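You operate a simulated robot arm through the tools that you are given. There is no shell and no other tool. Be economical: measure what you need, move in short steps, check, and stop when the job is done.

You are at the controls of a simulated two-armed robot. One attempt, no reset.

Task
Soften the stiff batch with one scoop of slop and mix it even.
Fine: use the blue ladle and put it back, shut the hopper lid, press the stop button at the end. Where these are worked on the way, their far stop is far enough and under half their travel is too little: hopper lid.

It is judged by the outcome, as a careful person would: the job done as asked, and still so three seconds after it is handed in. It fails if anything else is knocked over, pushed out of place, dropped, spilled or broken. A push-on lid holds only when it is set on centred and level and pressed home; a screw cap is set on level and turned clockwise until tight.

Robot
Two 7-joint arms with two-finger parallel grippers on one trunk, on a base that drives. Base frame: it is fixed to the floor where the robot stands at the start and does not move with it; the origin is under the middle of the robot, x ahead of it, y to its left, z up; the surface under the hand at the start is at about z = 720. Readings come in mm, degrees, newtons and seconds.
The left shoulder is at the start at [50, 161, 1198], the right one opposite. With the tool pointing down near the work surface each hand reaches from about 100 to 640 mm from the robot's upright axis, wherever it stands, measured 20 degrees to its own side. Places, roughly: blue ladle [500, -1750, 750]; clay mill [700, 0, 900]; hopper lid [700, 0, 1100]; large clay lump (8x6x4 cm) [500, -300, 700]. Payload 3.43 kg a hand.
The TCP of each hand is the grasp point between the finger pads, 30 mm short of the fingertips. In the tool frame z runs along the fingers and y along their closing line. Largest opening 94 mm; finger width 28, thickness 10; the body of the gripper, 50 by 96 mm, starts 55 mm behind the TCP.
Orientation is that of the tool frame in the base frame, as a unit quaternion [x, y, z, w]. With the fingers straight down and closing along the base's y, the tool's x points along the base's -x, its y along +y and its z along -z.

Tools
- The arms move only by the tool servo_tool. It takes "left_series", "right_series" or both (then of equal length, played together; a hand with none holds still); each is a list of rows, each a list of 7 numbers: the shift along the tool's x, y, z in mm, then the turn, a rotation vector about the tool's x, y, z in degrees, then the gripper command, from -1 (shut) to 1 (fully open), values between in proportion. In form: [[dx, dy, dz, ax, ay, az, jaw], ...]. A call has 1 to 12 rows; each row shifts and turns the commanded pose from where the row before left it, along the tool's axes as they then stand. Rows are played at 5 a second. More than 50 mm and 8.6 degrees between two rows, or a gripper value outside its range, and nothing of the call is played. Where a pose cannot be reached the arm comes as near as it can. A force on the tool above 90 N (or 10 N above the force at the start of the call, whichever is more), or a blocked arm, ends the call early, and 0.2 s more pass. The fingers move at their own pace (about 45 mm/s each) and stop on an object; they squeeze with about 28 N. The grip force told is the motor's: it shows also when the fingers shut on nothing. Time passes only in rows, and 0.2 s behind the last, so rows that do not move let the fingers close. The reply holds the time, the measured pose of the TCP, the force on the tool along the base axes, the opening and the grip force, in the units named above and with some noise, with the torque about the TCP (base axes, N m) and any sound that the robot's microphone picked up.
- Cameras (640 x 400 px; columns grow to the right, rows downward): "scene" is now at [129.4, 14.9, 1332.7]; the picture's right is [0.15, -0.99, 0.00], its down [-0.46, -0.07, -0.88] and it looks along [0.87, 0.14, -0.47] (base axes); focal length 214 px, centre (320, 200). "left" rides on the left gripper at [76, -14, -103] in its tool frame; the picture's right is [0.18, 0.98, 0.00], its down [-0.75, 0.14, -0.64] and it looks along [-0.63, 0.12, 0.77] (tool axes); focal length 243 px, centre (320, 200). "right" rides on the right gripper at [76, 14, -103] in its tool frame; the picture's right is [-0.18, 0.98, 0.00], its down [-0.75, -0.14, -0.64] and it looks along [-0.63, -0.12, 0.77] (tool axes); focal length 243 px, centre (320, 200). There is no depth. A picture from a camera that has moved, and an enlarged one, comes with that camera's place and axes in the base frame and with its lens.
- get_image(camera): a new picture of that camera. No time passes.
- move_column(by): slides the trunk up (or, below 0, down) by that many mm; the arms and the scene camera ride with it, the base frame stays. It gives what a move gives, with no picture.
- roll_base(legs): drives the robot by 1 to 6 legs, each [ahead, left, turn to the left] in mm, mm and degrees, along the robot's own axes; the way and the turn of a leg run together, so that a leg with both is an arc; at most 1500 mm and 180 degrees a leg. The arms and the cameras ride along, it lands a little off, and it stops where it bumps. It gives what a move gives.
- turn_head(pan, tilt): turns the head with the scene camera to pan (to the left, within 80 degrees either way) and tilt (down, from -29 to 69), counted from straight ahead of the robot. It gives what a move gives.
- enlarge(camera, box): a new picture of the part [left, top, right, bottom] of that camera's present view, enlarged. No time passes.
- sign_off(): hands the job in; it is judged then, once.

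Work in short steps. Places have to be worked out from the pictures, the camera data and where the tool is seen: move nearer, look again, correct. Check each grasp and each placing, and mend what went wrong. You have 120 turns and 100 pictures in all, those below and enlarged ones among them. Open the grippers and draw the arms clear of the work before you hand the job in, unless the task says otherwise; then end with one line.

The tools are called after "Request:" as name(argument=value, ...) on one line, values as JSON. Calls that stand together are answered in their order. servo_tool: Moves the arms, as the interface text tells. Its arguments: {"type":"object","properties":{"left_series":{"type":"array","items":{"type":"array","items":{"type":"number"}}},"right_series":{"type":"array","items":{"type":"array","items":{"type":"number"}}}},"required":[]} The other tools are called the same way: move_column (by) slides the trunk up or down; roll_base (legs) drives the base; turn_head (pan, tilt) turns the head that bears the scene camera; get_image (camera) takes a picture; enlarge (camera, box) takes an enlarged picture of a part of a camera's view; sign_off () hands the job in.

At the start:

```text
clock: 0.0
left_ee_pos: [357.6, 202.1, 1000.3]
left_orientation: [0.0, 1.0, 0.0, -0.001]
left_wrist_force: [0.2, 0.0, -0.4]
left_torque: [-0.01, -0.07, 0.01]
left_width: 93.8
left_gripper_force: 0.0
right_ee_pos: [476.1, -135.4, 999.4]
right_orientation: [0.0, 1.0, 0.0, 0.0]
right_wrist_force: [0.4, 0.8, -0.7]
right_torque: [0.01, -0.03, -0.02]
right_width: 94.0
right_gripper_force: 0.1
trunk travel left (down, up): [-225.0, 42.0]
robot x, y, heading: [-0.2, 2.7, -0.2]
head pan, tilt: [8.9, 27.9]
```

scene: 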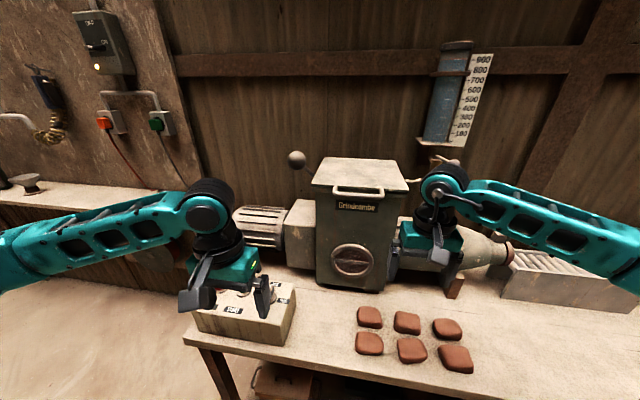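
right: 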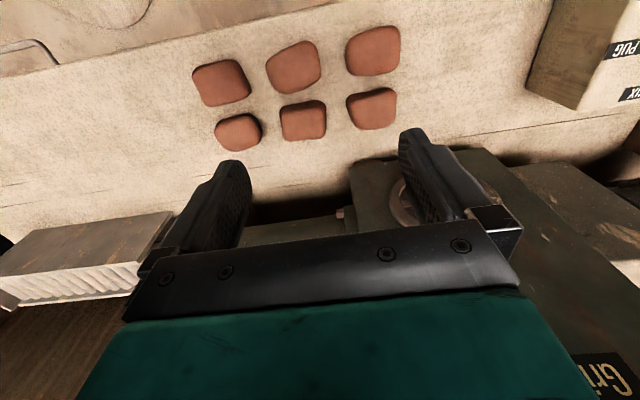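
left: 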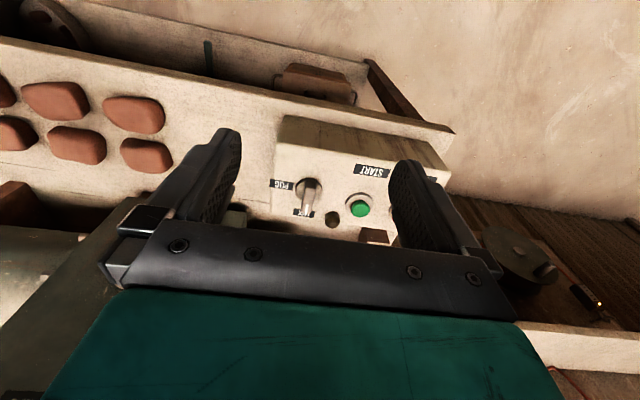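

I'll look around first: pan the head to the right, towards the blue ladle.

Request:
turn_head(pan=-60, tilt=30)

Request:
enlarge(camera="left", box=[240, 100, 480, 250])

Request:
get_image(camera="scene")

```text
clock: 1.4
left_ee_pos: [357.5, 202.5, 999.8]
left_orientation: [0.0, 1.0, 0.0, 0.0]
left_wrist_force: [-0.9, 1.7, 1.5]
left_torque: [0.02, 0.04, 0.01]
left_width: 93.8
left_gripper_force: 0.1
right_ee_pos: [475.1, -134.6, 1000.5]
right_orientation: [0.0, 1.0, 0.0, 0.0]
right_wrist_force: [0.0, -0.6, 0.3]
right_torque: [-0.01, -0.03, 0.01]
right_width: 94.2
right_gripper_force: 0.0
trunk travel left (down, up): [-225.0, 42.0]
robot x, y, heading: [2.3, -1.5, -0.1]
head pan, tilt: [-60.0, 30.0]
```

```text
2.67 times, centred on (360, 175) of left
camera zoom: at [280.7, 186.9, 1102.9], right [-0.18, 0.98, 0.0], down [0.75, 0.14, 0.64], along [0.63, 0.12, -0.77], focal length 647 px, centre (213, 267)
```

zoom: 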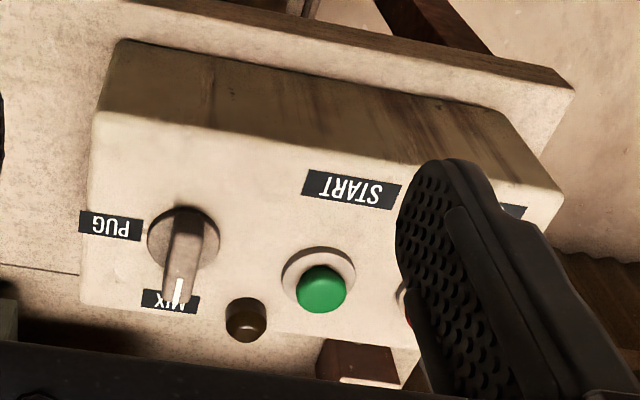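

```text
95 pictures are left
camera scene: at [84.6, -77.5, 1329.4], right [-0.87, -0.5, 0.0], down [-0.25, 0.43, -0.87], along [0.43, -0.75, -0.5], focal length 214 px, centre (320, 200)
```

scene: 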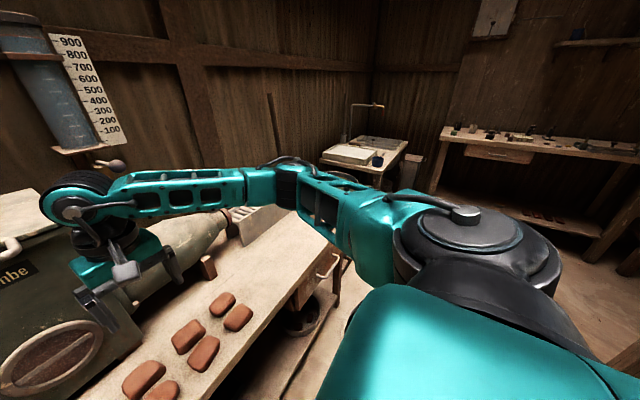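

A station stands at the right; enlarge it and the left side wall.

Request:
enlarge(camera="scene", box=[300, 90, 460, 190])

Request:
enlarge(camera="scene", box=[440, 0, 640, 200])

Request:
turn_head(pan=40, tilt=30)

Request:
get_image(camera="scene")

```text
4.00 times, centred on (380, 140) of scene
camera zoom: at [84.6, -77.5, 1329.4], right [-0.87, -0.5, 0.0], down [-0.25, 0.43, -0.87], along [0.43, -0.75, -0.5], focal length 858 px, centre (80, 440)
```

zoom: 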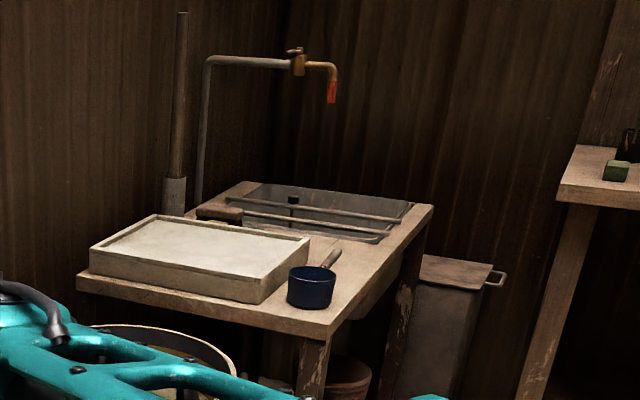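

```text
2.00 times, centred on (540, 100) of scene
camera zoom: at [84.6, -77.5, 1329.4], right [-0.87, -0.5, 0.0], down [-0.25, 0.43, -0.87], along [0.43, -0.75, -0.5], focal length 429 px, centre (-120, 400)
```

zoom: 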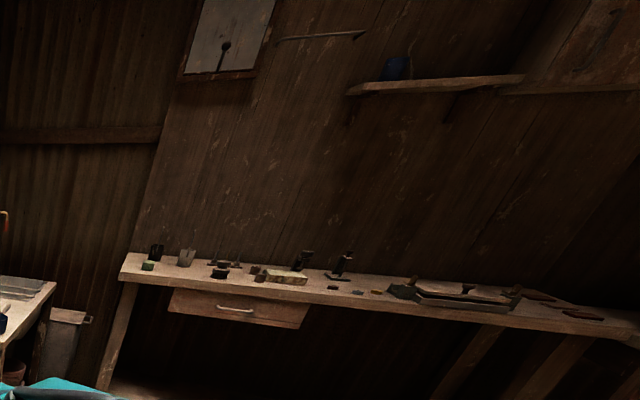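

```text
clock: 3.2
left_ee_pos: [357.1, 201.6, 1000.3]
left_orientation: [-0.001, 1.0, 0.001, 0.0]
left_wrist_force: [-0.9, 0.5, 0.1]
left_torque: [-0.04, 0.0, -0.02]
left_width: 94.1
left_gripper_force: 0.1
right_ee_pos: [475.3, -135.2, 1000.8]
right_orientation: [0.0, 1.0, 0.0, 0.0]
right_wrist_force: [-0.4, -0.6, -0.2]
right_torque: [0.02, -0.01, 0.02]
right_width: 94.3
right_gripper_force: 0.0
trunk travel left (down, up): [-225.0, 42.0]
robot x, y, heading: [3.3, 0.8, 0.0]
head pan, tilt: [40.0, 30.0]
```

```text
92 pictures are left
camera scene: at [108.6, 58.9, 1329.4], right [0.64, -0.77, 0.0], down [-0.38, -0.32, -0.87], along [0.66, 0.56, -0.5], focal length 214 px, centre (320, 200)
```

scene: 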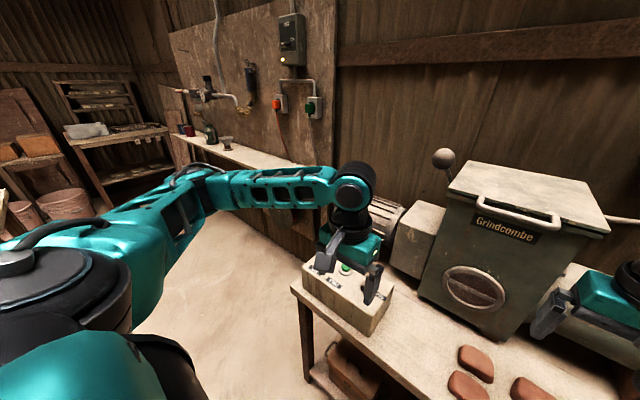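

Look closer at the wall switches and the mill.

Request:
enlarge(camera="scene", box=[230, 0, 350, 120])

Request:
enlarge(camera="scene", box=[290, 140, 640, 350])

```text
3.33 times, centred on (290, 60) of scene
camera zoom: at [108.6, 58.9, 1329.4], right [0.64, -0.77, 0.0], down [-0.38, -0.32, -0.87], along [0.66, 0.56, -0.5], focal length 715 px, centre (420, 667)
```

zoom: 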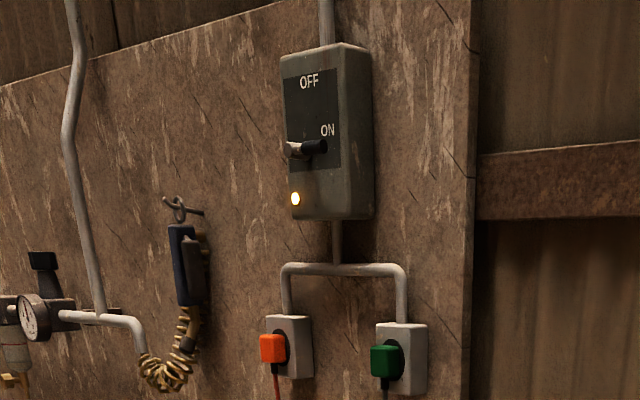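

```text
1.83 times, centred on (465, 245) of scene
camera zoom: at [108.6, 58.9, 1329.4], right [0.64, -0.77, 0.0], down [-0.38, -0.32, -0.87], along [0.66, 0.56, -0.5], focal length 392 px, centre (55, 118)
```

zoom: 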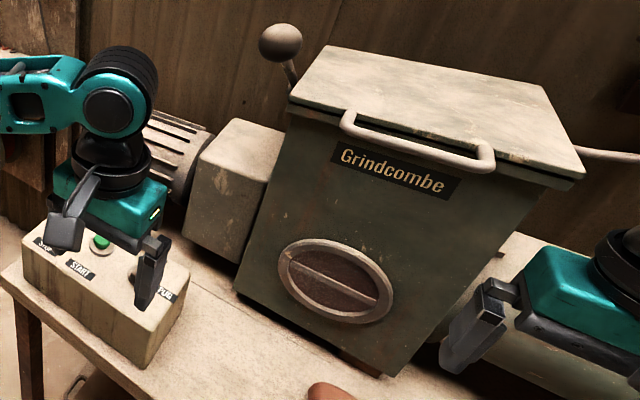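

The isolator is ON, the mode is at MIX and the lid is shut. I'll turn the right hand to point forward so it can take the lid handle (about [650,-20,1090]).

Request:
servo_tool(right_series=[[0, 0, 0, 0, -8.5, 0, 1], [0, 0, 0, 0, -8.5, 0, 1], [0, 0, 0, 0, -8.5, 0, 1], [0, 0, 0, 0, -8.5, 0, 1], [0, 0, 0, 0, -8.5, 0, 1], [0, 0, 0, 0, -8.5, 0, 1], [0, 0, 0, 0, -8.5, 0, 1], [0, 0, 0, 0, -8.5, 0, 1], [0, 0, 0, 0, -8.5, 0, 1], [0, 0, 0, 0, -8.5, 0, 1], [0, 0, 0, 0, -5, 0, 1], [0, 0, 0, 0, 0, 0, 1]])

Request:
servo_tool(right_series=[[-15, 0, -5, 0, 0, 8.5, 1], [0, -15, -5, 0, 0, 8.5, 1], [0, -15, -5, 0, 0, 8.5, 1], [0, -15, 0, 0, 0, 8.5, 1], [0, 0, 0, 0, 0, 8.5, 1], [0, 0, 0, 0, 0, 8.5, 1], [0, 0, 0, 0, 0, 8.5, 1], [0, 0, 0, 0, 0, 8.5, 1], [0, 0, 0, 0, 0, 8.5, 1], [0, 0, 0, 0, 0, 8.5, 1], [0, 0, 0, 0, 0, 5, 1], [0, 0, 0, 0, 0, 0, 1]])

Request:
get_image(camera="right")

Request:
get_image(camera="scene")

```text
clock: 5.8
left_ee_pos: [356.4, 201.4, 1000.3]
left_orientation: [0.0, 1.0, 0.0, 0.0]
left_wrist_force: [0.5, -0.3, -0.7]
left_torque: [-0.02, -0.02, 0.03]
left_width: 93.8
left_gripper_force: 0.1
right_ee_pos: [462.3, -67.1, 1041.8]
right_orientation: [0.002, 0.707, -0.002, 0.707]
right_wrist_force: [-0.4, 0.4, 0.4]
right_torque: [-0.01, 0.0, -0.02]
right_width: 94.0
right_gripper_force: 0.0
right hand out of reach, approached as far as the arm can: row 8, 9, 10, 11
trunk travel left (down, up): [-225.0, 42.0]
robot x, y, heading: [-1.1, -1.7, 0.3]
head pan, tilt: [40.0, 30.0]
```

```text
clock: 8.4
left_ee_pos: [357.7, 201.0, 1000.7]
left_orientation: [0.0, 1.0, 0.001, 0.0]
left_wrist_force: [-0.1, -0.3, 0.3]
left_torque: [-0.01, -0.01, 0.04]
left_width: 94.1
left_gripper_force: 0.1
right_ee_pos: [439.6, -83.5, 1057.4]
right_orientation: [0.502, 0.499, 0.499, 0.5]
right_wrist_force: [0.5, 0.1, 0.7]
right_torque: [-0.01, -0.01, -0.02]
right_width: 94.3
right_gripper_force: 0.1
right hand out of reach, approached as far as the arm can: row 2, 3, 4
trunk travel left (down, up): [-225.0, 42.0]
robot x, y, heading: [1.4, -0.6, -0.2]
head pan, tilt: [40.0, 30.0]
```

```text
89 pictures are left
camera right: at [336.5, -6.0, 1072.3], right [0.0, -0.19, 0.98], down [-0.64, -0.75, -0.14], along [0.76, -0.63, -0.12], focal length 243 px, centre (320, 200)
```

right: 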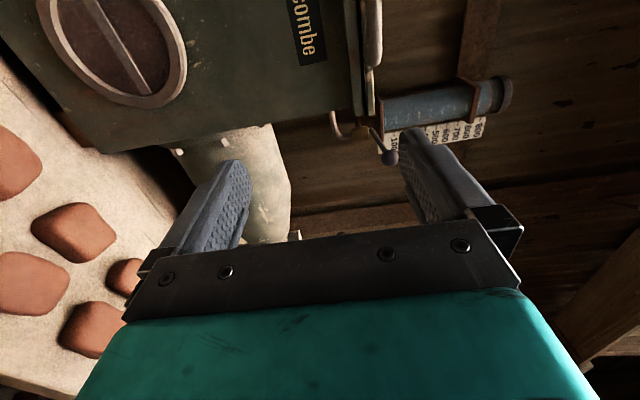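

```text
88 pictures are left
camera scene: at [108.6, 58.9, 1329.4], right [0.64, -0.77, 0.0], down [-0.38, -0.32, -0.87], along [0.66, 0.56, -0.5], focal length 214 px, centre (320, 200)
```

scene: 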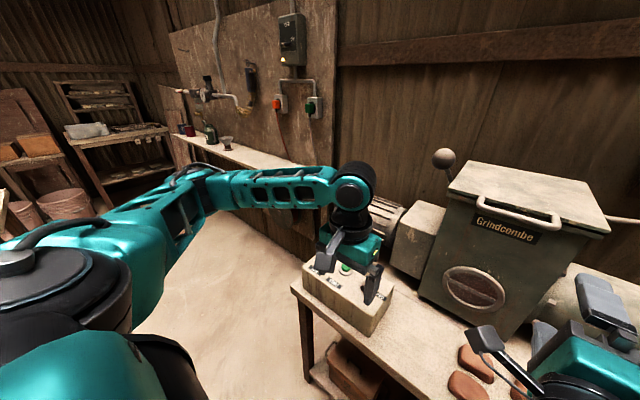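

The hand faces forward. The handle is judged at about [605..640, -10, 1105]; I'll move nearer and look again.

Request:
servo_tool(right_series=[[20, 15, 15, 0, 0, 0, 1], [20, 15, 15, 0, 0, 0, 1], [20, 15, 15, 0, 0, 0, 1], [0, 5, 15, 0, 0, 0, 1], [0, 0, 0, 0, 0, 0, 1]])

Request:
turn_head(pan=0, tilt=25)

Request:
get_image(camera="right")

Request:
get_image(camera="scene")

```text
clock: 9.6
left_ee_pos: [357.6, 201.8, 999.4]
left_orientation: [0.0, 1.0, 0.0, 0.0]
left_wrist_force: [0.3, 0.2, 1.0]
left_torque: [-0.01, 0.04, 0.01]
left_width: 94.1
left_gripper_force: 0.0
right_ee_pos: [500.0, -23.5, 1107.5]
right_orientation: [0.5, 0.5, 0.5, 0.5]
right_wrist_force: [0.0, -0.3, -0.1]
right_torque: [-0.06, 0.01, 0.01]
right_width: 94.0
right_gripper_force: 0.1
trunk travel left (down, up): [-225.0, 42.0]
robot x, y, heading: [0.8, 1.3, -0.1]
head pan, tilt: [40.0, 30.0]
```

```text
clock: 10.6
left_ee_pos: [357.4, 201.8, 1000.4]
left_orientation: [0.0, 1.0, 0.0, 0.0]
left_wrist_force: [0.5, -0.5, 0.0]
left_torque: [-0.02, -0.01, -0.01]
left_width: 94.0
left_gripper_force: 0.0
right_ee_pos: [499.5, -24.1, 1106.7]
right_orientation: [0.5, 0.5, 0.5, 0.5]
right_wrist_force: [0.4, 0.1, 0.0]
right_torque: [0.01, 0.0, 0.01]
right_width: 94.2
right_gripper_force: 0.1
trunk travel left (down, up): [-225.0, 42.0]
robot x, y, heading: [1.4, 0.8, 0.1]
head pan, tilt: [0.0, 25.0]
```

```text
87 pictures are left
camera right: at [396.6, 53.7, 1121.2], right [0.0, -0.18, 0.98], down [-0.64, -0.75, -0.14], along [0.77, -0.63, -0.12], focal length 243 px, centre (320, 200)
```

right: 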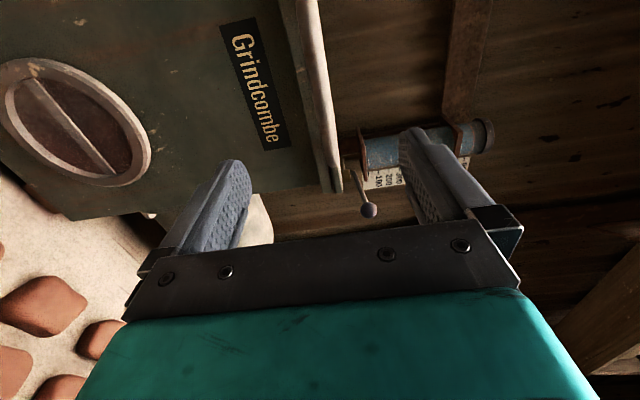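

```text
86 pictures are left
camera scene: at [131.4, 0.9, 1337.3], right [0.0, -1.0, 0.0], down [-0.42, 0.0, -0.91], along [0.91, 0.0, -0.42], focal length 214 px, centre (320, 200)
```

scene: 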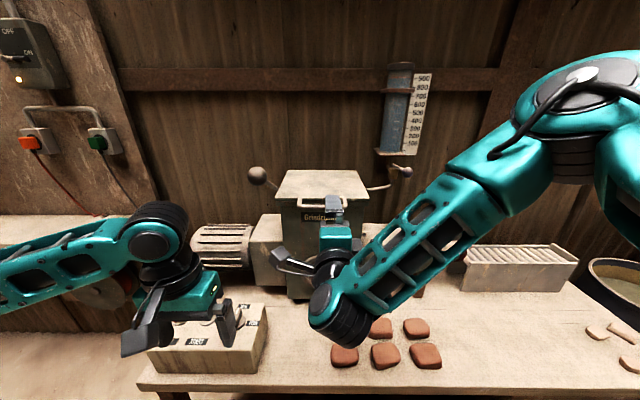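

Enlarge the area around the handle to tell bar from lid edge.

Request:
enlarge(camera="right", box=[220, 0, 420, 220])

Request:
enlarge(camera="scene", box=[240, 150, 420, 290])

```text
1.82 times, centred on (320, 110) of right
camera zoom: at [396.6, 53.7, 1121.2], right [0.0, -0.18, 0.98], down [-0.64, -0.75, -0.14], along [0.77, -0.63, -0.12], focal length 441 px, centre (320, 364)
```

zoom: 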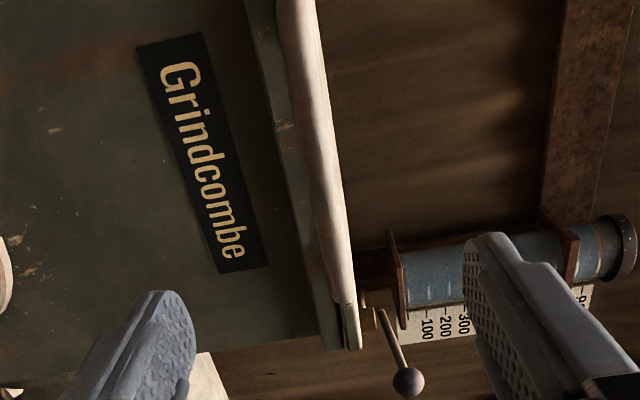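

```text
2.86 times, centred on (330, 220) of scene
camera zoom: at [131.4, 0.9, 1337.3], right [0.0, -1.0, 0.0], down [-0.42, 0.0, -0.91], along [0.91, 0.0, -0.42], focal length 613 px, centre (291, 143)
```

zoom: 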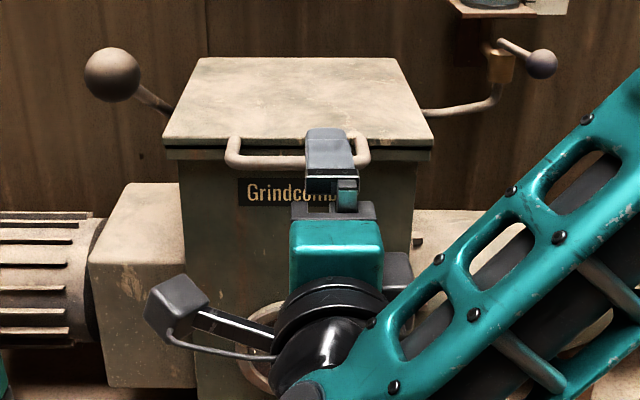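

Triangulated: handle bar at x≈577, z≈1113, y from -56 to +42; hinge near x≈860. I'll advance so the fingers straddle the bar.

Request:
servo_tool(right_series=[[8, 6, 20, 0, 0, 0, 0.2], [8, 0, 20, 0, 0, 0, 0], [0, 0, 20, 0, 0, 0, 0], [0, 0, 5, 0, 0, 0, 0]])

Request:
get_image(camera="right")

Request:
enlarge(camera="scene", box=[240, 150, 420, 290])

```text
clock: 11.6
left_ee_pos: [356.3, 201.4, 1000.5]
left_orientation: [0.001, 1.0, 0.001, 0.0]
left_wrist_force: [-0.4, -0.3, 0.4]
left_torque: [-0.02, 0.03, 0.02]
left_width: 94.2
left_gripper_force: 0.1
right_ee_pos: [564.3, -8.2, 1111.6]
right_orientation: [0.5, 0.5, 0.5, 0.5]
right_wrist_force: [-0.2, 0.8, 0.1]
right_torque: [0.04, 0.02, 0.01]
right_width: 47.0
right_gripper_force: 0.1
trunk travel left (down, up): [-225.0, 42.0]
robot x, y, heading: [1.9, -2.4, 0.0]
head pan, tilt: [0.0, 25.0]
```

```text
83 pictures are left
camera right: at [461.1, 69.6, 1125.6], right [0.0, -0.18, 0.98], down [-0.64, -0.75, -0.14], along [0.77, -0.63, -0.12], focal length 243 px, centre (320, 200)
```

right: 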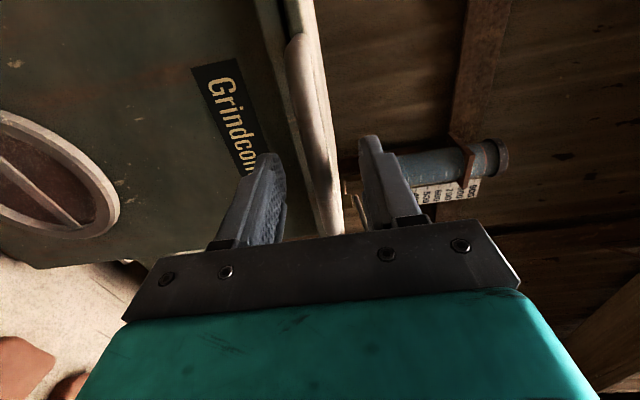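

```text
2.86 times, centred on (330, 220) of scene
camera zoom: at [131.4, 0.8, 1337.4], right [0.0, -1.0, 0.0], down [-0.42, 0.0, -0.91], along [0.91, 0.0, -0.42], focal length 613 px, centre (291, 143)
```

zoom: 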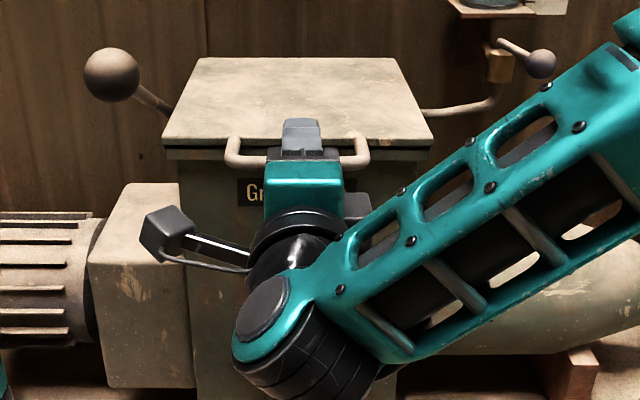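

The bar lies between the jaws, perhaps a bit deeper (x≈600). Advance 18 mm more and close.

Request:
servo_tool(right_series=[[0, 0, 10, 0, 0, 0, 0], [0, 0, 8, 0, 0, 0, 0], [0, 0, 0, 0, 0, 0, -1], [0, 0, 0, 0, 0, 0, -1], [0, 0, 0, 0, 0, 0, -1]])

Request:
get_image(camera="right")

```text
clock: 12.8
left_ee_pos: [355.9, 201.6, 1000.7]
left_orientation: [0.0, 1.0, 0.001, 0.0]
left_wrist_force: [0.0, -0.8, -0.4]
left_torque: [-0.03, 0.01, 0.0]
left_width: 93.8
left_gripper_force: 0.0
right_ee_pos: [581.6, -8.1, 1111.5]
right_orientation: [0.5, 0.5, 0.5, 0.5]
right_wrist_force: [0.2, 0.2, -4.7]
right_torque: [0.02, 0.01, -0.04]
right_width: 16.6
right_gripper_force: 36.3
trunk travel left (down, up): [-225.0, 42.0]
robot x, y, heading: [0.0, -0.4, 0.0]
head pan, tilt: [0.0, 25.0]
```

```text
81 pictures are left
camera right: at [479.1, 69.2, 1126.2], right [0.0, -0.18, 0.98], down [-0.64, -0.75, -0.14], along [0.77, -0.63, -0.12], focal length 243 px, centre (320, 200)
```

right: 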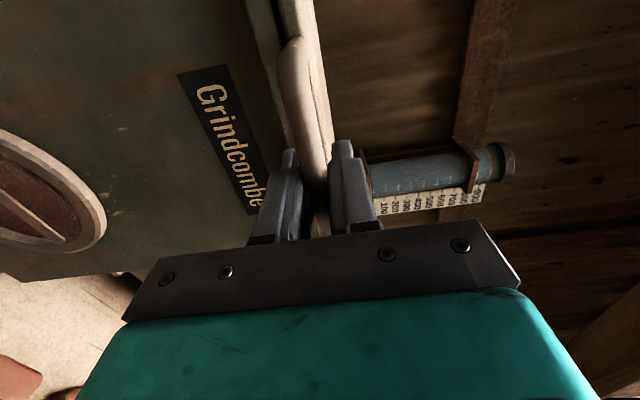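

Gripped the bar (16.6 mm). Loosen slightly so it can turn in the pads, then lift along the arc to about 20°.

Request:
servo_tool(right_series=[[0, 0, 0, 0, 0, 0, -0.5], [0, 0, 0, 0, 0, 0, -0.5], [0, 23, 1, 0, 0, 0, -0.5], [0, 23, 3, 0, 0, 0, -0.5], [0, 22, 5, 0, 0, 0, -0.5], [0, 22, 7, 0, 0, 0, -0.5], [0, 0, 0, 0, 0, 0, -0.5]])

Request:
get_image(camera="scene")

```text
clock: 14.4
left_ee_pos: [356.9, 201.1, 999.5]
left_orientation: [0.0, 1.0, 0.0, -0.001]
left_wrist_force: [-0.4, -0.3, 0.8]
left_torque: [0.03, -0.02, -0.02]
left_width: 93.8
left_gripper_force: 0.1
right_ee_pos: [597.2, -7.5, 1202.5]
right_orientation: [0.5, 0.5, 0.5, 0.5]
right_wrist_force: [-1.0, -0.9, -3.7]
right_torque: [-0.03, -0.02, 0.0]
right_width: 25.6
right_gripper_force: 2.1
trunk travel left (down, up): [-225.0, 42.0]
robot x, y, heading: [1.8, -0.1, -0.0]
head pan, tilt: [0.0, 25.0]
```

```text
80 pictures are left
camera scene: at [131.8, 0.7, 1337.3], right [0.0, -1.0, 0.0], down [-0.42, 0.0, -0.91], along [0.91, 0.0, -0.42], focal length 214 px, centre (320, 200)
```

scene: 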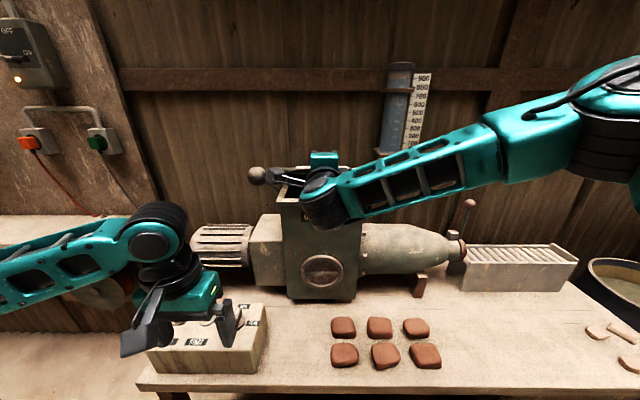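

The lid is lifting easily. Continue along the arc to about 55°.

Request:
servo_tool(right_series=[[0, 21, 9, 0, 0, 0, -0.5], [0, 21, 11, 0, 0, 0, -0.5], [0, 19, 13, 0, 0, 0, -0.5], [0, 19, 13, 0, 0, 0, -0.5], [0, 17, 16, 0, 0, 0, -0.5], [0, 16, 17, 0, 0, 0, -0.5], [0, 14, 18, 0, 0, 0, -0.5], [0, 0, 0, 0, 0, 0, -0.5]])

Request:
get_image(camera="scene")

Request:
get_image(camera="right")

```text
clock: 16.2
left_ee_pos: [357.2, 202.0, 1000.4]
left_orientation: [0.0, 1.0, 0.0, -0.001]
left_wrist_force: [0.0, -0.5, 0.0]
left_torque: [0.01, -0.03, 0.0]
left_width: 94.2
left_gripper_force: 0.0
right_ee_pos: [694.6, -9.0, 1329.7]
right_orientation: [0.5, 0.5, 0.501, 0.5]
right_wrist_force: [-0.8, -1.5, -3.1]
right_torque: [-0.06, -0.02, 0.04]
right_width: 25.1
right_gripper_force: 1.2
trunk travel left (down, up): [-225.0, 42.0]
robot x, y, heading: [6.3, 2.7, 0.2]
head pan, tilt: [0.0, 25.0]
```

```text
79 pictures are left
camera scene: at [131.6, 0.7, 1337.3], right [0.0, -1.0, 0.0], down [-0.42, 0.0, -0.91], along [0.91, 0.0, -0.42], focal length 214 px, centre (320, 200)
```

scene: 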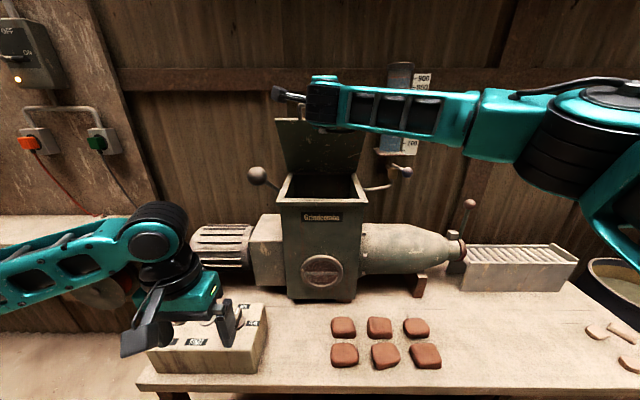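

```text
78 pictures are left
camera right: at [591.7, 68.2, 1344.6], right [0.0, -0.18, 0.98], down [-0.64, -0.75, -0.14], along [0.77, -0.63, -0.12], focal length 243 px, centre (320, 200)
```

right: 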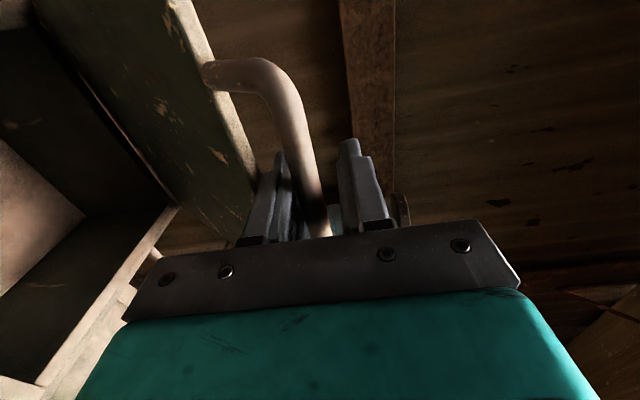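

Continue towards upright, watching force and reach.

Request:
servo_tool(right_series=[[0, 13, 19, 0, 0, 0, -0.5], [0, 11, 20, 0, 0, 0, -0.5], [0, 9, 21, 0, 0, 0, -0.5], [0, 7, 22, 0, 0, 0, -0.5], [0, 5, 23, 0, 0, 0, -0.5], [0, 3, 23, 0, 0, 0, -0.5], [0, 0, 23, 0, 0, 0, -0.5], [0, 0, 0, 0, 0, 0, -0.5]])

Request:
get_image(camera="scene")

Request:
get_image(camera="right")

```text
clock: 18.0
left_ee_pos: [357.0, 202.5, 999.3]
left_orientation: [0.0, 1.0, 0.0, 0.0]
left_wrist_force: [-0.1, 0.0, 0.7]
left_torque: [0.0, 0.02, 0.02]
left_width: 93.9
left_gripper_force: 0.0
right_ee_pos: [774.9, -17.5, 1367.3]
right_orientation: [0.5, 0.5, 0.5, 0.5]
right_wrist_force: [0.1, 0.8, -3.9]
right_torque: [-0.02, -0.13, 0.01]
right_width: 25.7
right_gripper_force: 1.4
right hand out of reach, approached as far as the arm can: row 4, 5, 6, 7
trunk travel left (down, up): [-225.0, 42.0]
robot x, y, heading: [-1.9, -0.5, -0.0]
head pan, tilt: [0.0, 25.0]
```

```text
77 pictures are left
camera scene: at [131.9, 1.1, 1337.3], right [0.0, -1.0, 0.0], down [-0.42, 0.0, -0.91], along [0.91, 0.0, -0.42], focal length 214 px, centre (320, 200)
```

scene: 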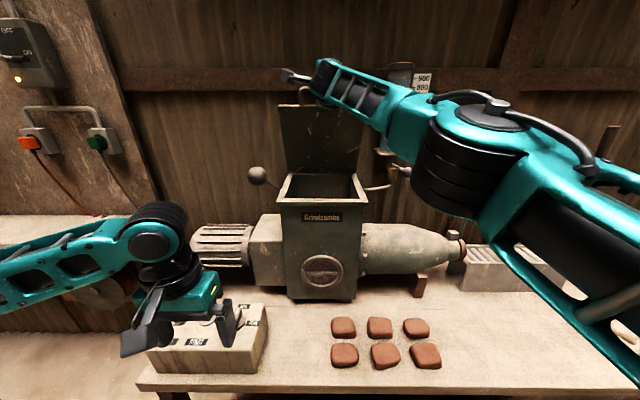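

```text
76 pictures are left
camera right: at [672.4, 60.3, 1380.6], right [0.0, -0.18, 0.98], down [-0.64, -0.75, -0.14], along [0.77, -0.63, -0.12], focal length 243 px, centre (320, 200)
```

right: 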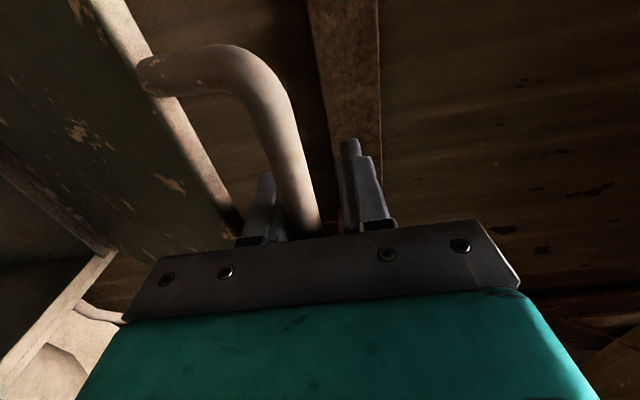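

At ~73° the arm is out of reach. Drive the base 50 mm ahead (the hand carries the lid along), then lift a little.

Request:
roll_base(legs=[[50, 0, 0]])

Request:
servo_tool(right_series=[[0, 5, 10, 0, 0, 0, -0.5], [0, 4, 20, 0, 0, 0, -0.5], [0, 0, 20, 0, 0, 0, -0.5], [0, 0, 0, 0, 0, 0, -0.5]])

Request:
get_image(camera="scene")

```text
clock: 18.9
left_ee_pos: [406.9, 201.3, 1001.7]
left_orientation: [0.0, 1.0, 0.0, -0.001]
left_wrist_force: [0.1, -0.3, 0.3]
left_torque: [-0.02, 0.01, 0.01]
left_width: 93.9
left_gripper_force: 0.1
right_ee_pos: [824.9, -20.0, 1368.0]
right_orientation: [0.502, 0.499, 0.499, 0.5]
right_wrist_force: [-2.5, -0.8, 1.9]
right_torque: [0.03, 0.07, -0.01]
right_width: 24.8
right_gripper_force: 1.3
trunk travel left (down, up): [-225.0, 42.0]
robot x, y, heading: [49.9, -1.0, -0.1]
head pan, tilt: [0.0, 25.0]
```

```text
clock: 19.9
left_ee_pos: [406.0, 199.4, 1001.1]
left_orientation: [0.001, 1.0, 0.0, 0.0]
left_wrist_force: [-0.6, 0.2, 0.6]
left_torque: [0.02, 0.03, 0.04]
left_width: 94.1
left_gripper_force: 0.0
right_ee_pos: [823.7, -19.1, 1366.2]
right_orientation: [0.502, 0.499, 0.498, 0.501]
right_wrist_force: [-1.3, -0.2, 1.1]
right_torque: [-0.04, 0.01, -0.05]
right_width: 24.8
right_gripper_force: 1.3
right hand out of reach, approached as far as the arm can: row 1, 2, 3
trunk travel left (down, up): [-225.0, 42.0]
robot x, y, heading: [51.3, 1.8, -0.1]
head pan, tilt: [0.0, 25.0]
```

```text
75 pictures are left
camera scene: at [180.6, 0.4, 1337.4], right [0.0, -1.0, 0.0], down [-0.42, 0.0, -0.91], along [0.91, 0.0, -0.42], focal length 214 px, centre (320, 200)
```

scene: 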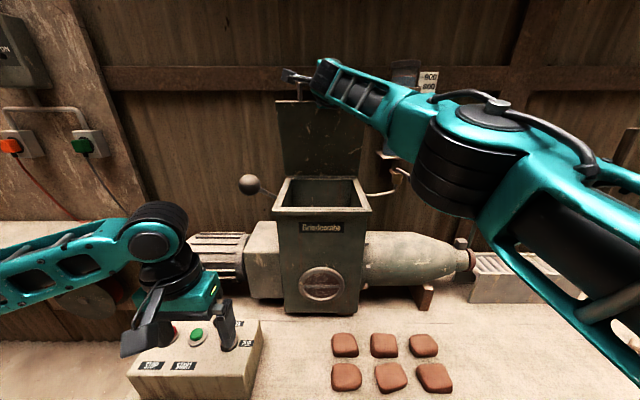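

About 85° now. Drive 45 mm more to pass upright.

Request:
roll_base(legs=[[45, 0, 0]])

Request:
get_image(camera="right")

Request:
get_image(camera="scene")

```text
clock: 21.0
left_ee_pos: [450.5, 198.7, 1000.2]
left_orientation: [0.001, 1.0, -0.001, 0.0]
left_wrist_force: [-0.8, 0.0, 0.1]
left_torque: [-0.01, 0.01, 0.02]
left_width: 94.2
left_gripper_force: 0.0
right_ee_pos: [864.1, -19.8, 1375.2]
right_orientation: [0.496, 0.496, 0.503, 0.505]
right_wrist_force: [-0.2, 1.9, 0.7]
right_torque: [0.07, -0.01, -0.26]
right_width: 26.8
right_gripper_force: 2.7
trunk travel left (down, up): [-225.0, 42.0]
robot x, y, heading: [93.6, -0.5, 0.0]
head pan, tilt: [0.0, 25.0]
stopped in leg 1: the robot was blocked; the commanded pose is now the measured one
```

```text
74 pictures are left
camera right: at [762.0, 57.6, 1388.4], right [-0.02, -0.18, 0.98], down [-0.64, -0.75, -0.15], along [0.77, -0.63, -0.1], focal length 243 px, centre (320, 200)
```

right: 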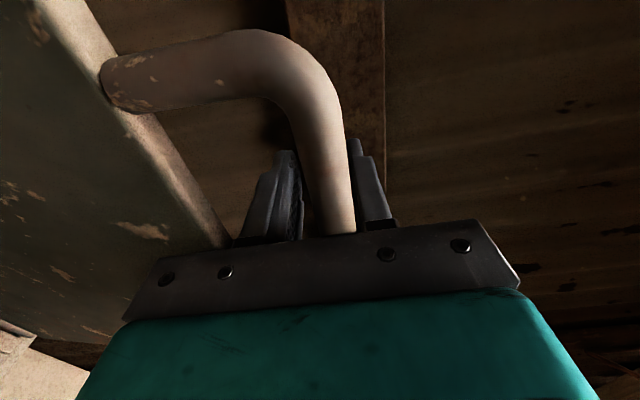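

```text
73 pictures are left
camera scene: at [223.7, 0.3, 1337.2], right [0.0, -1.0, 0.0], down [-0.42, 0.0, -0.91], along [0.91, 0.0, -0.42], focal length 214 px, centre (320, 200)
```

scene: 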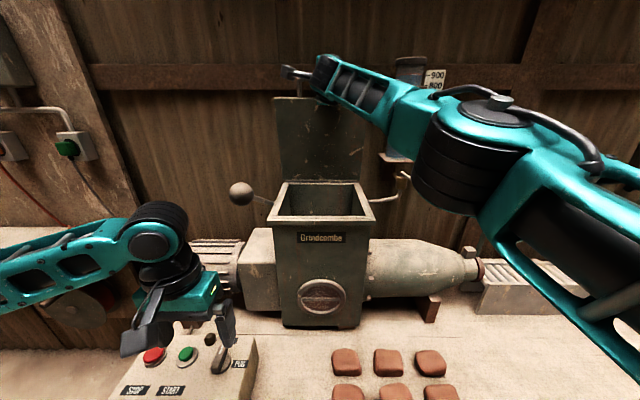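

The lid is past upright at what looks like its stop. Open the fingers a little and back the hand out.

Request:
servo_tool(right_series=[[0, 0, 0, 0, 0, 0, -0.3], [0, 0, -5, 0, 0, 0, -0.2], [0, 0, -10, 0, 0, 0, -0.2], [0, 0, -20, 0, 0, 0, -0.2], [0, 0, -30, 0, 0, 0, -0.2], [0, 0, -30, 0, 0, 0, -0.2], [0, 0, -30, 0, 0, 0, -0.2]])

Request:
get_image(camera="scene")

```text
clock: 22.6
left_ee_pos: [454.6, 201.0, 996.8]
left_orientation: [0.002, 1.0, -0.001, -0.003]
left_wrist_force: [-1.1, -1.7, 0.0]
left_torque: [0.05, 0.01, 0.0]
left_width: 94.0
left_gripper_force: 0.0
right_ee_pos: [748.5, -19.8, 1360.0]
right_orientation: [0.499, 0.502, 0.496, 0.503]
right_wrist_force: [16.3, 5.3, -30.2]
right_torque: [-0.02, -1.75, -0.43]
right_width: 53.3
right_gripper_force: 14.0
trunk travel left (down, up): [-225.0, 42.0]
robot x, y, heading: [93.2, -1.2, -0.1]
head pan, tilt: [0.0, 25.0]
```

```text
72 pictures are left
camera scene: at [230.7, 1.1, 1335.9], right [0.0, -1.0, 0.0], down [-0.43, 0.0, -0.9], along [0.9, 0.0, -0.43], focal length 214 px, centre (320, 200)
```

scene: 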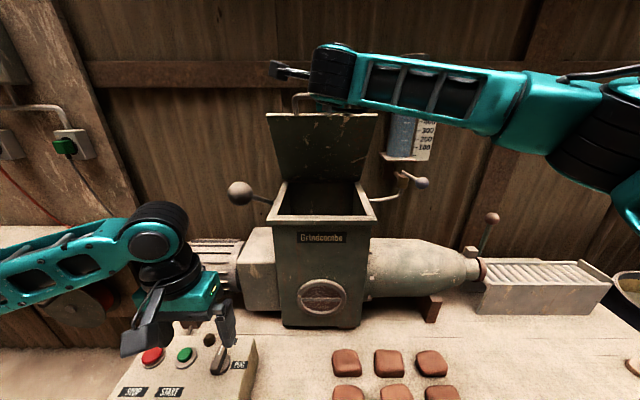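

The lid seems dragged back with the hand; look at the grip.

Request:
get_image(camera="right")

```text
71 pictures are left
camera right: at [646.5, 58.4, 1374.8], right [0.0, -0.18, 0.98], down [-0.65, -0.75, -0.13], along [0.76, -0.64, -0.12], focal length 243 px, centre (320, 200)
```

right: 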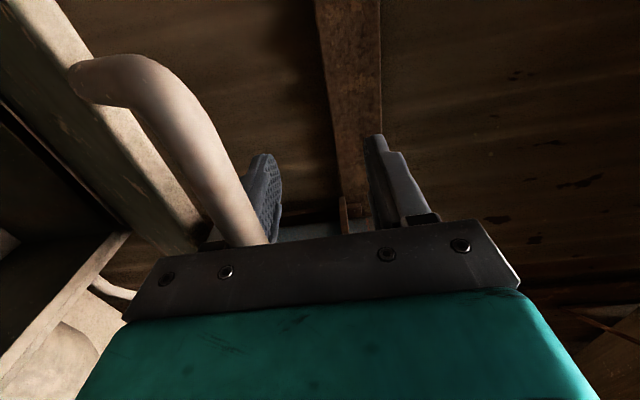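

Lower finger is loaded by the bar. I'll push the lid back along its arc to the stop and inspect there before releasing.

Request:
servo_tool(right_series=[[0, 0, 0, 0, 0, 0, -0.4], [0, 6, 18, 0, 0, 0, -0.4], [0, 5, 20, 0, 0, 0, -0.4], [0, 3, 20, 0, 0, 0, -0.4], [0, 2, 20, 0, 0, 0, -0.4], [0, 0, 20, 0, 0, 0, -0.4], [0, 0, 15, 0, 0, 0, -0.4], [0, 0, 0, 0, 0, 0, -0.4]])

Request:
get_image(camera="right")

```text
clock: 24.4
left_ee_pos: [449.7, 200.2, 1000.6]
left_orientation: [0.002, 1.0, 0.0, 0.0]
left_wrist_force: [2.0, -0.2, -0.3]
left_torque: [0.02, 0.04, -0.01]
left_width: 93.8
left_gripper_force: 0.0
right_ee_pos: [851.8, -21.1, 1392.9]
right_orientation: [0.494, 0.497, 0.503, 0.505]
right_wrist_force: [-2.0, -0.1, 2.6]
right_torque: [-0.11, 0.13, -0.6]
right_width: 31.7
right_gripper_force: 2.8
trunk travel left (down, up): [-225.0, 42.0]
robot x, y, heading: [89.0, -1.9, -0.1]
head pan, tilt: [0.0, 25.0]
```

```text
70 pictures are left
camera right: at [747.8, 56.9, 1405.3], right [-0.02, -0.18, 0.98], down [-0.64, -0.75, -0.15], along [0.77, -0.63, -0.1], focal length 243 px, centre (320, 200)
```

right: 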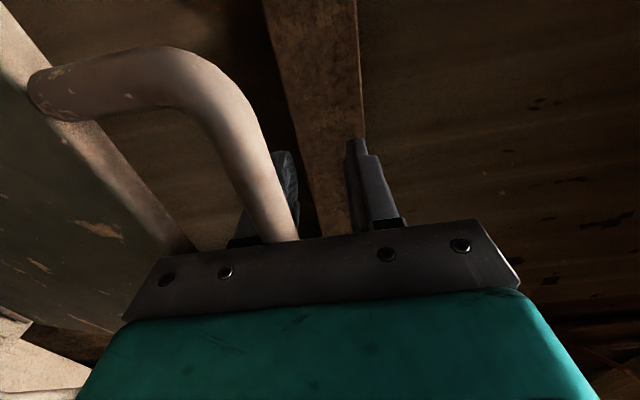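

Push forward further, gently, to find the real stop.

Request:
servo_tool(right_series=[[0, -6, 10, 0, 0, 0, -0.4], [0, -6, 12, 0, 0, 0, -0.4], [0, -4, 12, 0, 0, 0, -0.4], [0, 0, 12, 0, 0, 0, -0.4], [0, 0, 0, 0, 0, 0, -0.4]])

Request:
get_image(camera="right")

Request:
get_image(camera="scene")

```text
clock: 25.6
left_ee_pos: [449.6, 199.3, 1000.0]
left_orientation: [0.001, 1.0, 0.0, 0.0]
left_wrist_force: [0.4, -0.3, -0.6]
left_torque: [0.01, -0.01, 0.02]
left_width: 93.8
left_gripper_force: 0.1
right_ee_pos: [867.7, -25.0, 1375.5]
right_orientation: [0.496, 0.496, 0.502, 0.505]
right_wrist_force: [-1.3, 0.5, 2.6]
right_torque: [0.0, 0.11, -0.06]
right_width: 28.9
right_gripper_force: 0.6
right hand out of reach, approached as far as the arm can: row 2, 3, 4
trunk travel left (down, up): [-225.0, 42.0]
robot x, y, heading: [90.8, 1.4, -0.2]
head pan, tilt: [0.0, 25.0]
```

```text
69 pictures are left
camera right: at [764.5, 52.5, 1387.9], right [-0.02, -0.18, 0.98], down [-0.64, -0.75, -0.15], along [0.77, -0.63, -0.1], focal length 243 px, centre (320, 200)
```

right: 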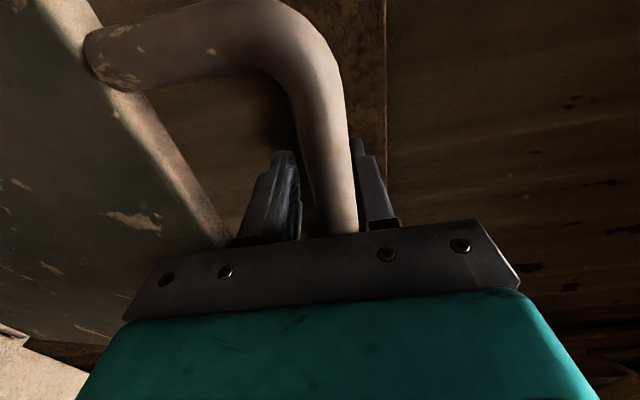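

```text
68 pictures are left
camera scene: at [223.4, 0.3, 1337.4], right [0.0, -1.0, 0.0], down [-0.42, 0.0, -0.91], along [0.91, 0.0, -0.42], focal length 214 px, centre (320, 200)
```

scene: 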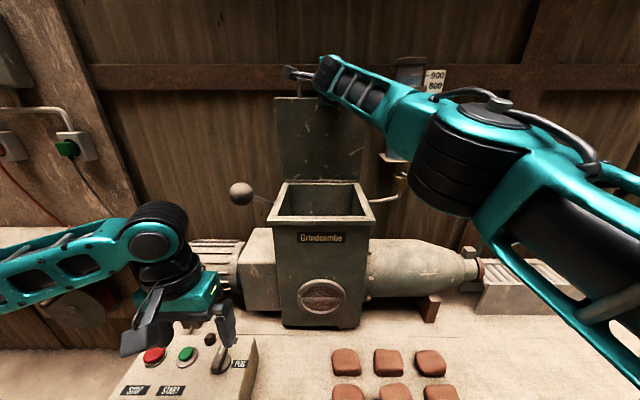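

The bar sits deep in the right jaws (x≈840), so the lid isn't past upright yet. I'll bring the left hand (pointed forward, shut) to push the lid panel itself past upright while the right holds it.

Request:
servo_tool(left_series=[[0, 0, -40, 0, 0, 0, -1], [0, 0, -40, 0, 0, 0, -1], [0, 0, -40, 0, -8.5, 0, -1], [0, 0, 0, 0, -8.5, 0, -1], [0, 0, 0, 0, -8.5, 0, -1], [0, 0, 0, 0, -8.5, 0, -1], [0, 0, 0, 0, -8.5, 0, -1], [0, 0, 0, 0, -8.5, 0, -1], [0, 0, 0, 0, -8.5, 0, -1], [0, 0, 0, 0, -8.5, 0, -1], [0, 0, 0, 0, -8.5, 0, -1], [0, 0, 0, 0, -8.5, 0, -1]])

Request:
servo_tool(left_series=[[0, 0, 0, 0, -5, 0, -1], [0, 0, 0, 0, 0, 0, -1]])

Request:
get_image(camera="scene")

```text
clock: 28.2
left_ee_pos: [548.9, 184.9, 1144.5]
left_orientation: [0.002, 0.736, -0.001, 0.677]
left_wrist_force: [-0.2, 0.4, 0.0]
left_torque: [0.02, 0.01, 0.04]
left_width: 0.1
left_gripper_force: 28.1
left hand out of reach, approached as far as the arm can: row 6, 7, 8, 9, 10, 11
right_ee_pos: [867.0, -25.1, 1376.1]
right_orientation: [0.497, 0.497, 0.502, 0.505]
right_wrist_force: [-0.4, 0.1, 1.5]
right_torque: [0.03, 0.01, -0.04]
right_width: 28.7
right_gripper_force: 0.3
trunk travel left (down, up): [-225.0, 42.0]
robot x, y, heading: [90.1, 4.3, -0.2]
head pan, tilt: [0.0, 25.0]
```

```text
clock: 28.8
left_ee_pos: [547.1, 184.9, 1144.3]
left_orientation: [0.001, 0.707, -0.002, 0.708]
left_wrist_force: [0.3, -0.3, -0.4]
left_torque: [-0.01, -0.02, 0.02]
left_width: 0.1
left_gripper_force: 28.1
right_ee_pos: [866.9, -26.4, 1374.8]
right_orientation: [0.495, 0.497, 0.503, 0.505]
right_wrist_force: [-0.7, -0.2, 1.9]
right_torque: [-0.02, 0.06, -0.12]
right_width: 29.0
right_gripper_force: 0.8
trunk travel left (down, up): [-225.0, 42.0]
robot x, y, heading: [93.2, 0.4, -0.3]
head pan, tilt: [0.0, 25.0]
```

```text
67 pictures are left
camera scene: at [223.5, 0.4, 1337.4], right [0.0, -1.0, 0.0], down [-0.42, 0.0, -0.91], along [0.91, 0.0, -0.42], focal length 214 px, centre (320, 200)
```

scene: 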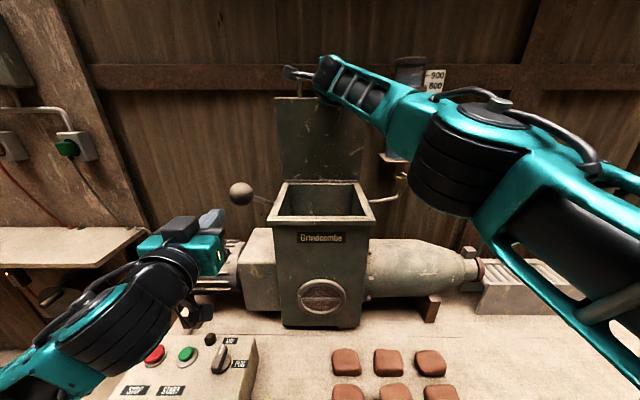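

Move the left fist up and over the hopper toward the lid panel at y≈70, z≈1290.

Request:
servo_tool(left_series=[[-48, 0, 0, 0, 0, 0, -1], [-48, 0, 0, 0, 0, 0, -1], [-48, 0, 0, 0, 0, 0, -1], [0, -40, 20, 0, 0, 0, -1], [0, -40, 30, 0, 0, 0, -1], [0, -35, 40, 0, 0, 0, -1], [0, 0, 45, 0, 0, 0, -1], [0, 0, 45, 0, 0, 0, -1], [0, 0, 45, 0, 0, 0, -1], [0, 0, 0, 0, 0, 0, -1]])

Request:
get_image(camera="scene")

```text
refused: row 6 steps farther than a row can; nothing moved
```

```text
66 pictures are left
camera scene: at [223.5, 0.4, 1337.4], right [0.0, -1.0, 0.0], down [-0.42, 0.0, -0.91], along [0.91, 0.0, -0.42], focal length 214 px, centre (320, 200)
```

scene: 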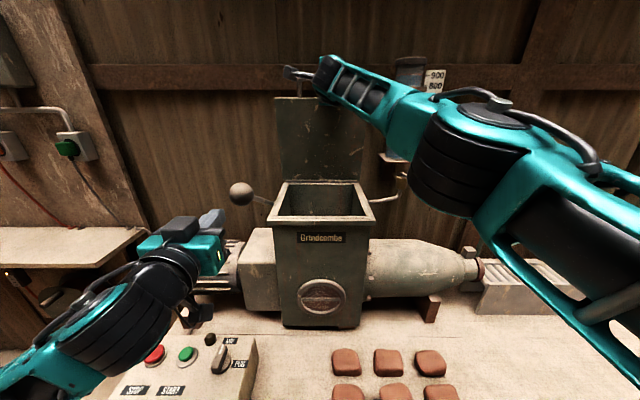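

A diagonal row was too long; repeat with shorter rows.

Request:
servo_tool(left_series=[[-48, 0, 0, 0, 0, 0, -1], [-48, 0, 0, 0, 0, 0, -1], [-48, 0, 0, 0, 0, 0, -1], [0, -40, 20, 0, 0, 0, -1], [0, -40, 20, 0, 0, 0, -1], [0, -35, 30, 0, 0, 0, -1], [0, 0, 45, 0, 0, 0, -1], [0, 0, 45, 0, 0, 0, -1], [0, 0, 45, 0, 0, 0, -1], [0, 0, 25, 0, 0, 0, -1], [0, 0, 0, 0, 0, 0, -1]])

Request:
get_image(camera="scene")

```text
clock: 31.4
left_ee_pos: [763.1, 58.1, 1303.8]
left_orientation: [0.005, 0.696, -0.007, 0.718]
left_wrist_force: [0.3, -0.3, -0.6]
left_torque: [0.0, -0.03, 0.01]
left_width: 0.0
left_gripper_force: 28.3
left hand out of reach, approached as far as the arm can: row 1
right_ee_pos: [850.4, -25.6, 1385.4]
right_orientation: [0.493, 0.493, 0.506, 0.508]
right_wrist_force: [-0.7, 0.0, 0.1]
right_torque: [0.04, -0.01, -0.06]
right_width: 28.1
right_gripper_force: 0.1
trunk travel left (down, up): [-225.0, 42.0]
robot x, y, heading: [90.2, 0.2, -0.2]
head pan, tilt: [0.0, 25.0]
stopped in row 11 (left hand): the arm was blocked; the commanded pose is now the measured one
```

```text
65 pictures are left
camera scene: at [207.5, -0.8, 1339.3], right [0.0, -1.0, 0.0], down [-0.41, 0.0, -0.91], along [0.91, 0.0, -0.41], focal length 214 px, centre (320, 200)
```

scene: 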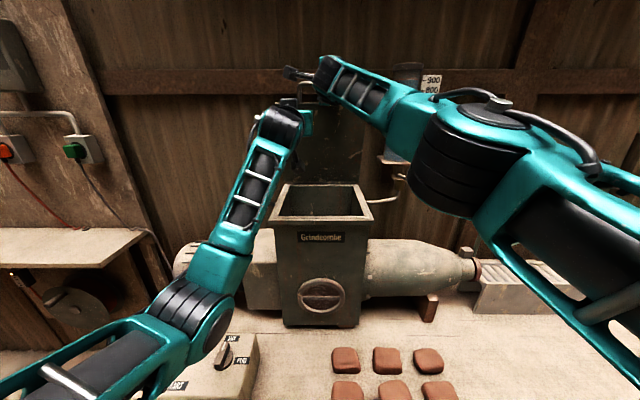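

Left arm blocked at x≈763; see what it touches.

Request:
get_image(camera="right")

Request:
get_image(camera="left")

```text
64 pictures are left
camera right: at [748.1, 52.2, 1396.2], right [-0.03, -0.18, 0.98], down [-0.64, -0.75, -0.16], along [0.77, -0.63, -0.1], focal length 243 px, centre (320, 200)
```

right: 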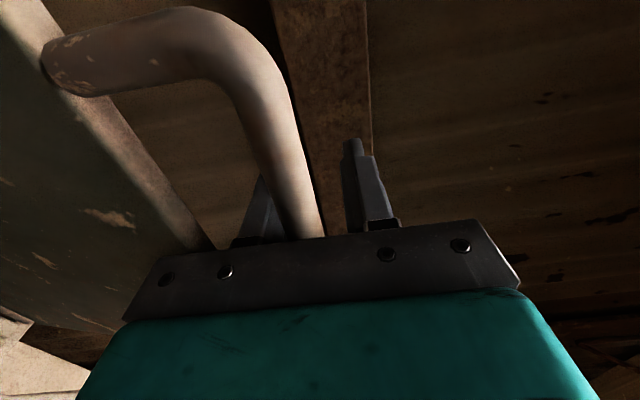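

```text
63 pictures are left
camera left: at [663.1, 45.3, 1225.7], right [0.02, 0.98, -0.19], down [-0.66, 0.15, 0.73], along [0.75, 0.11, 0.65], focal length 243 px, centre (320, 200)
```

left: 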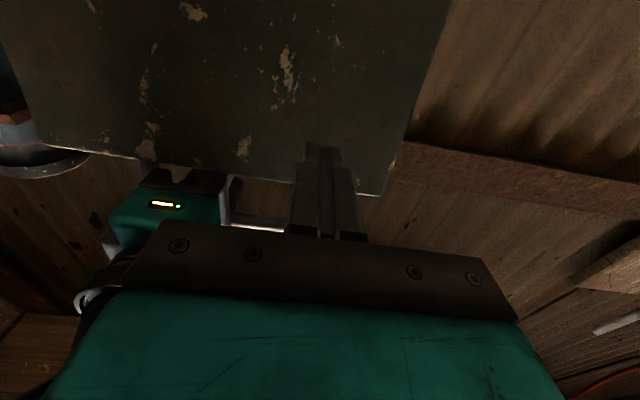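

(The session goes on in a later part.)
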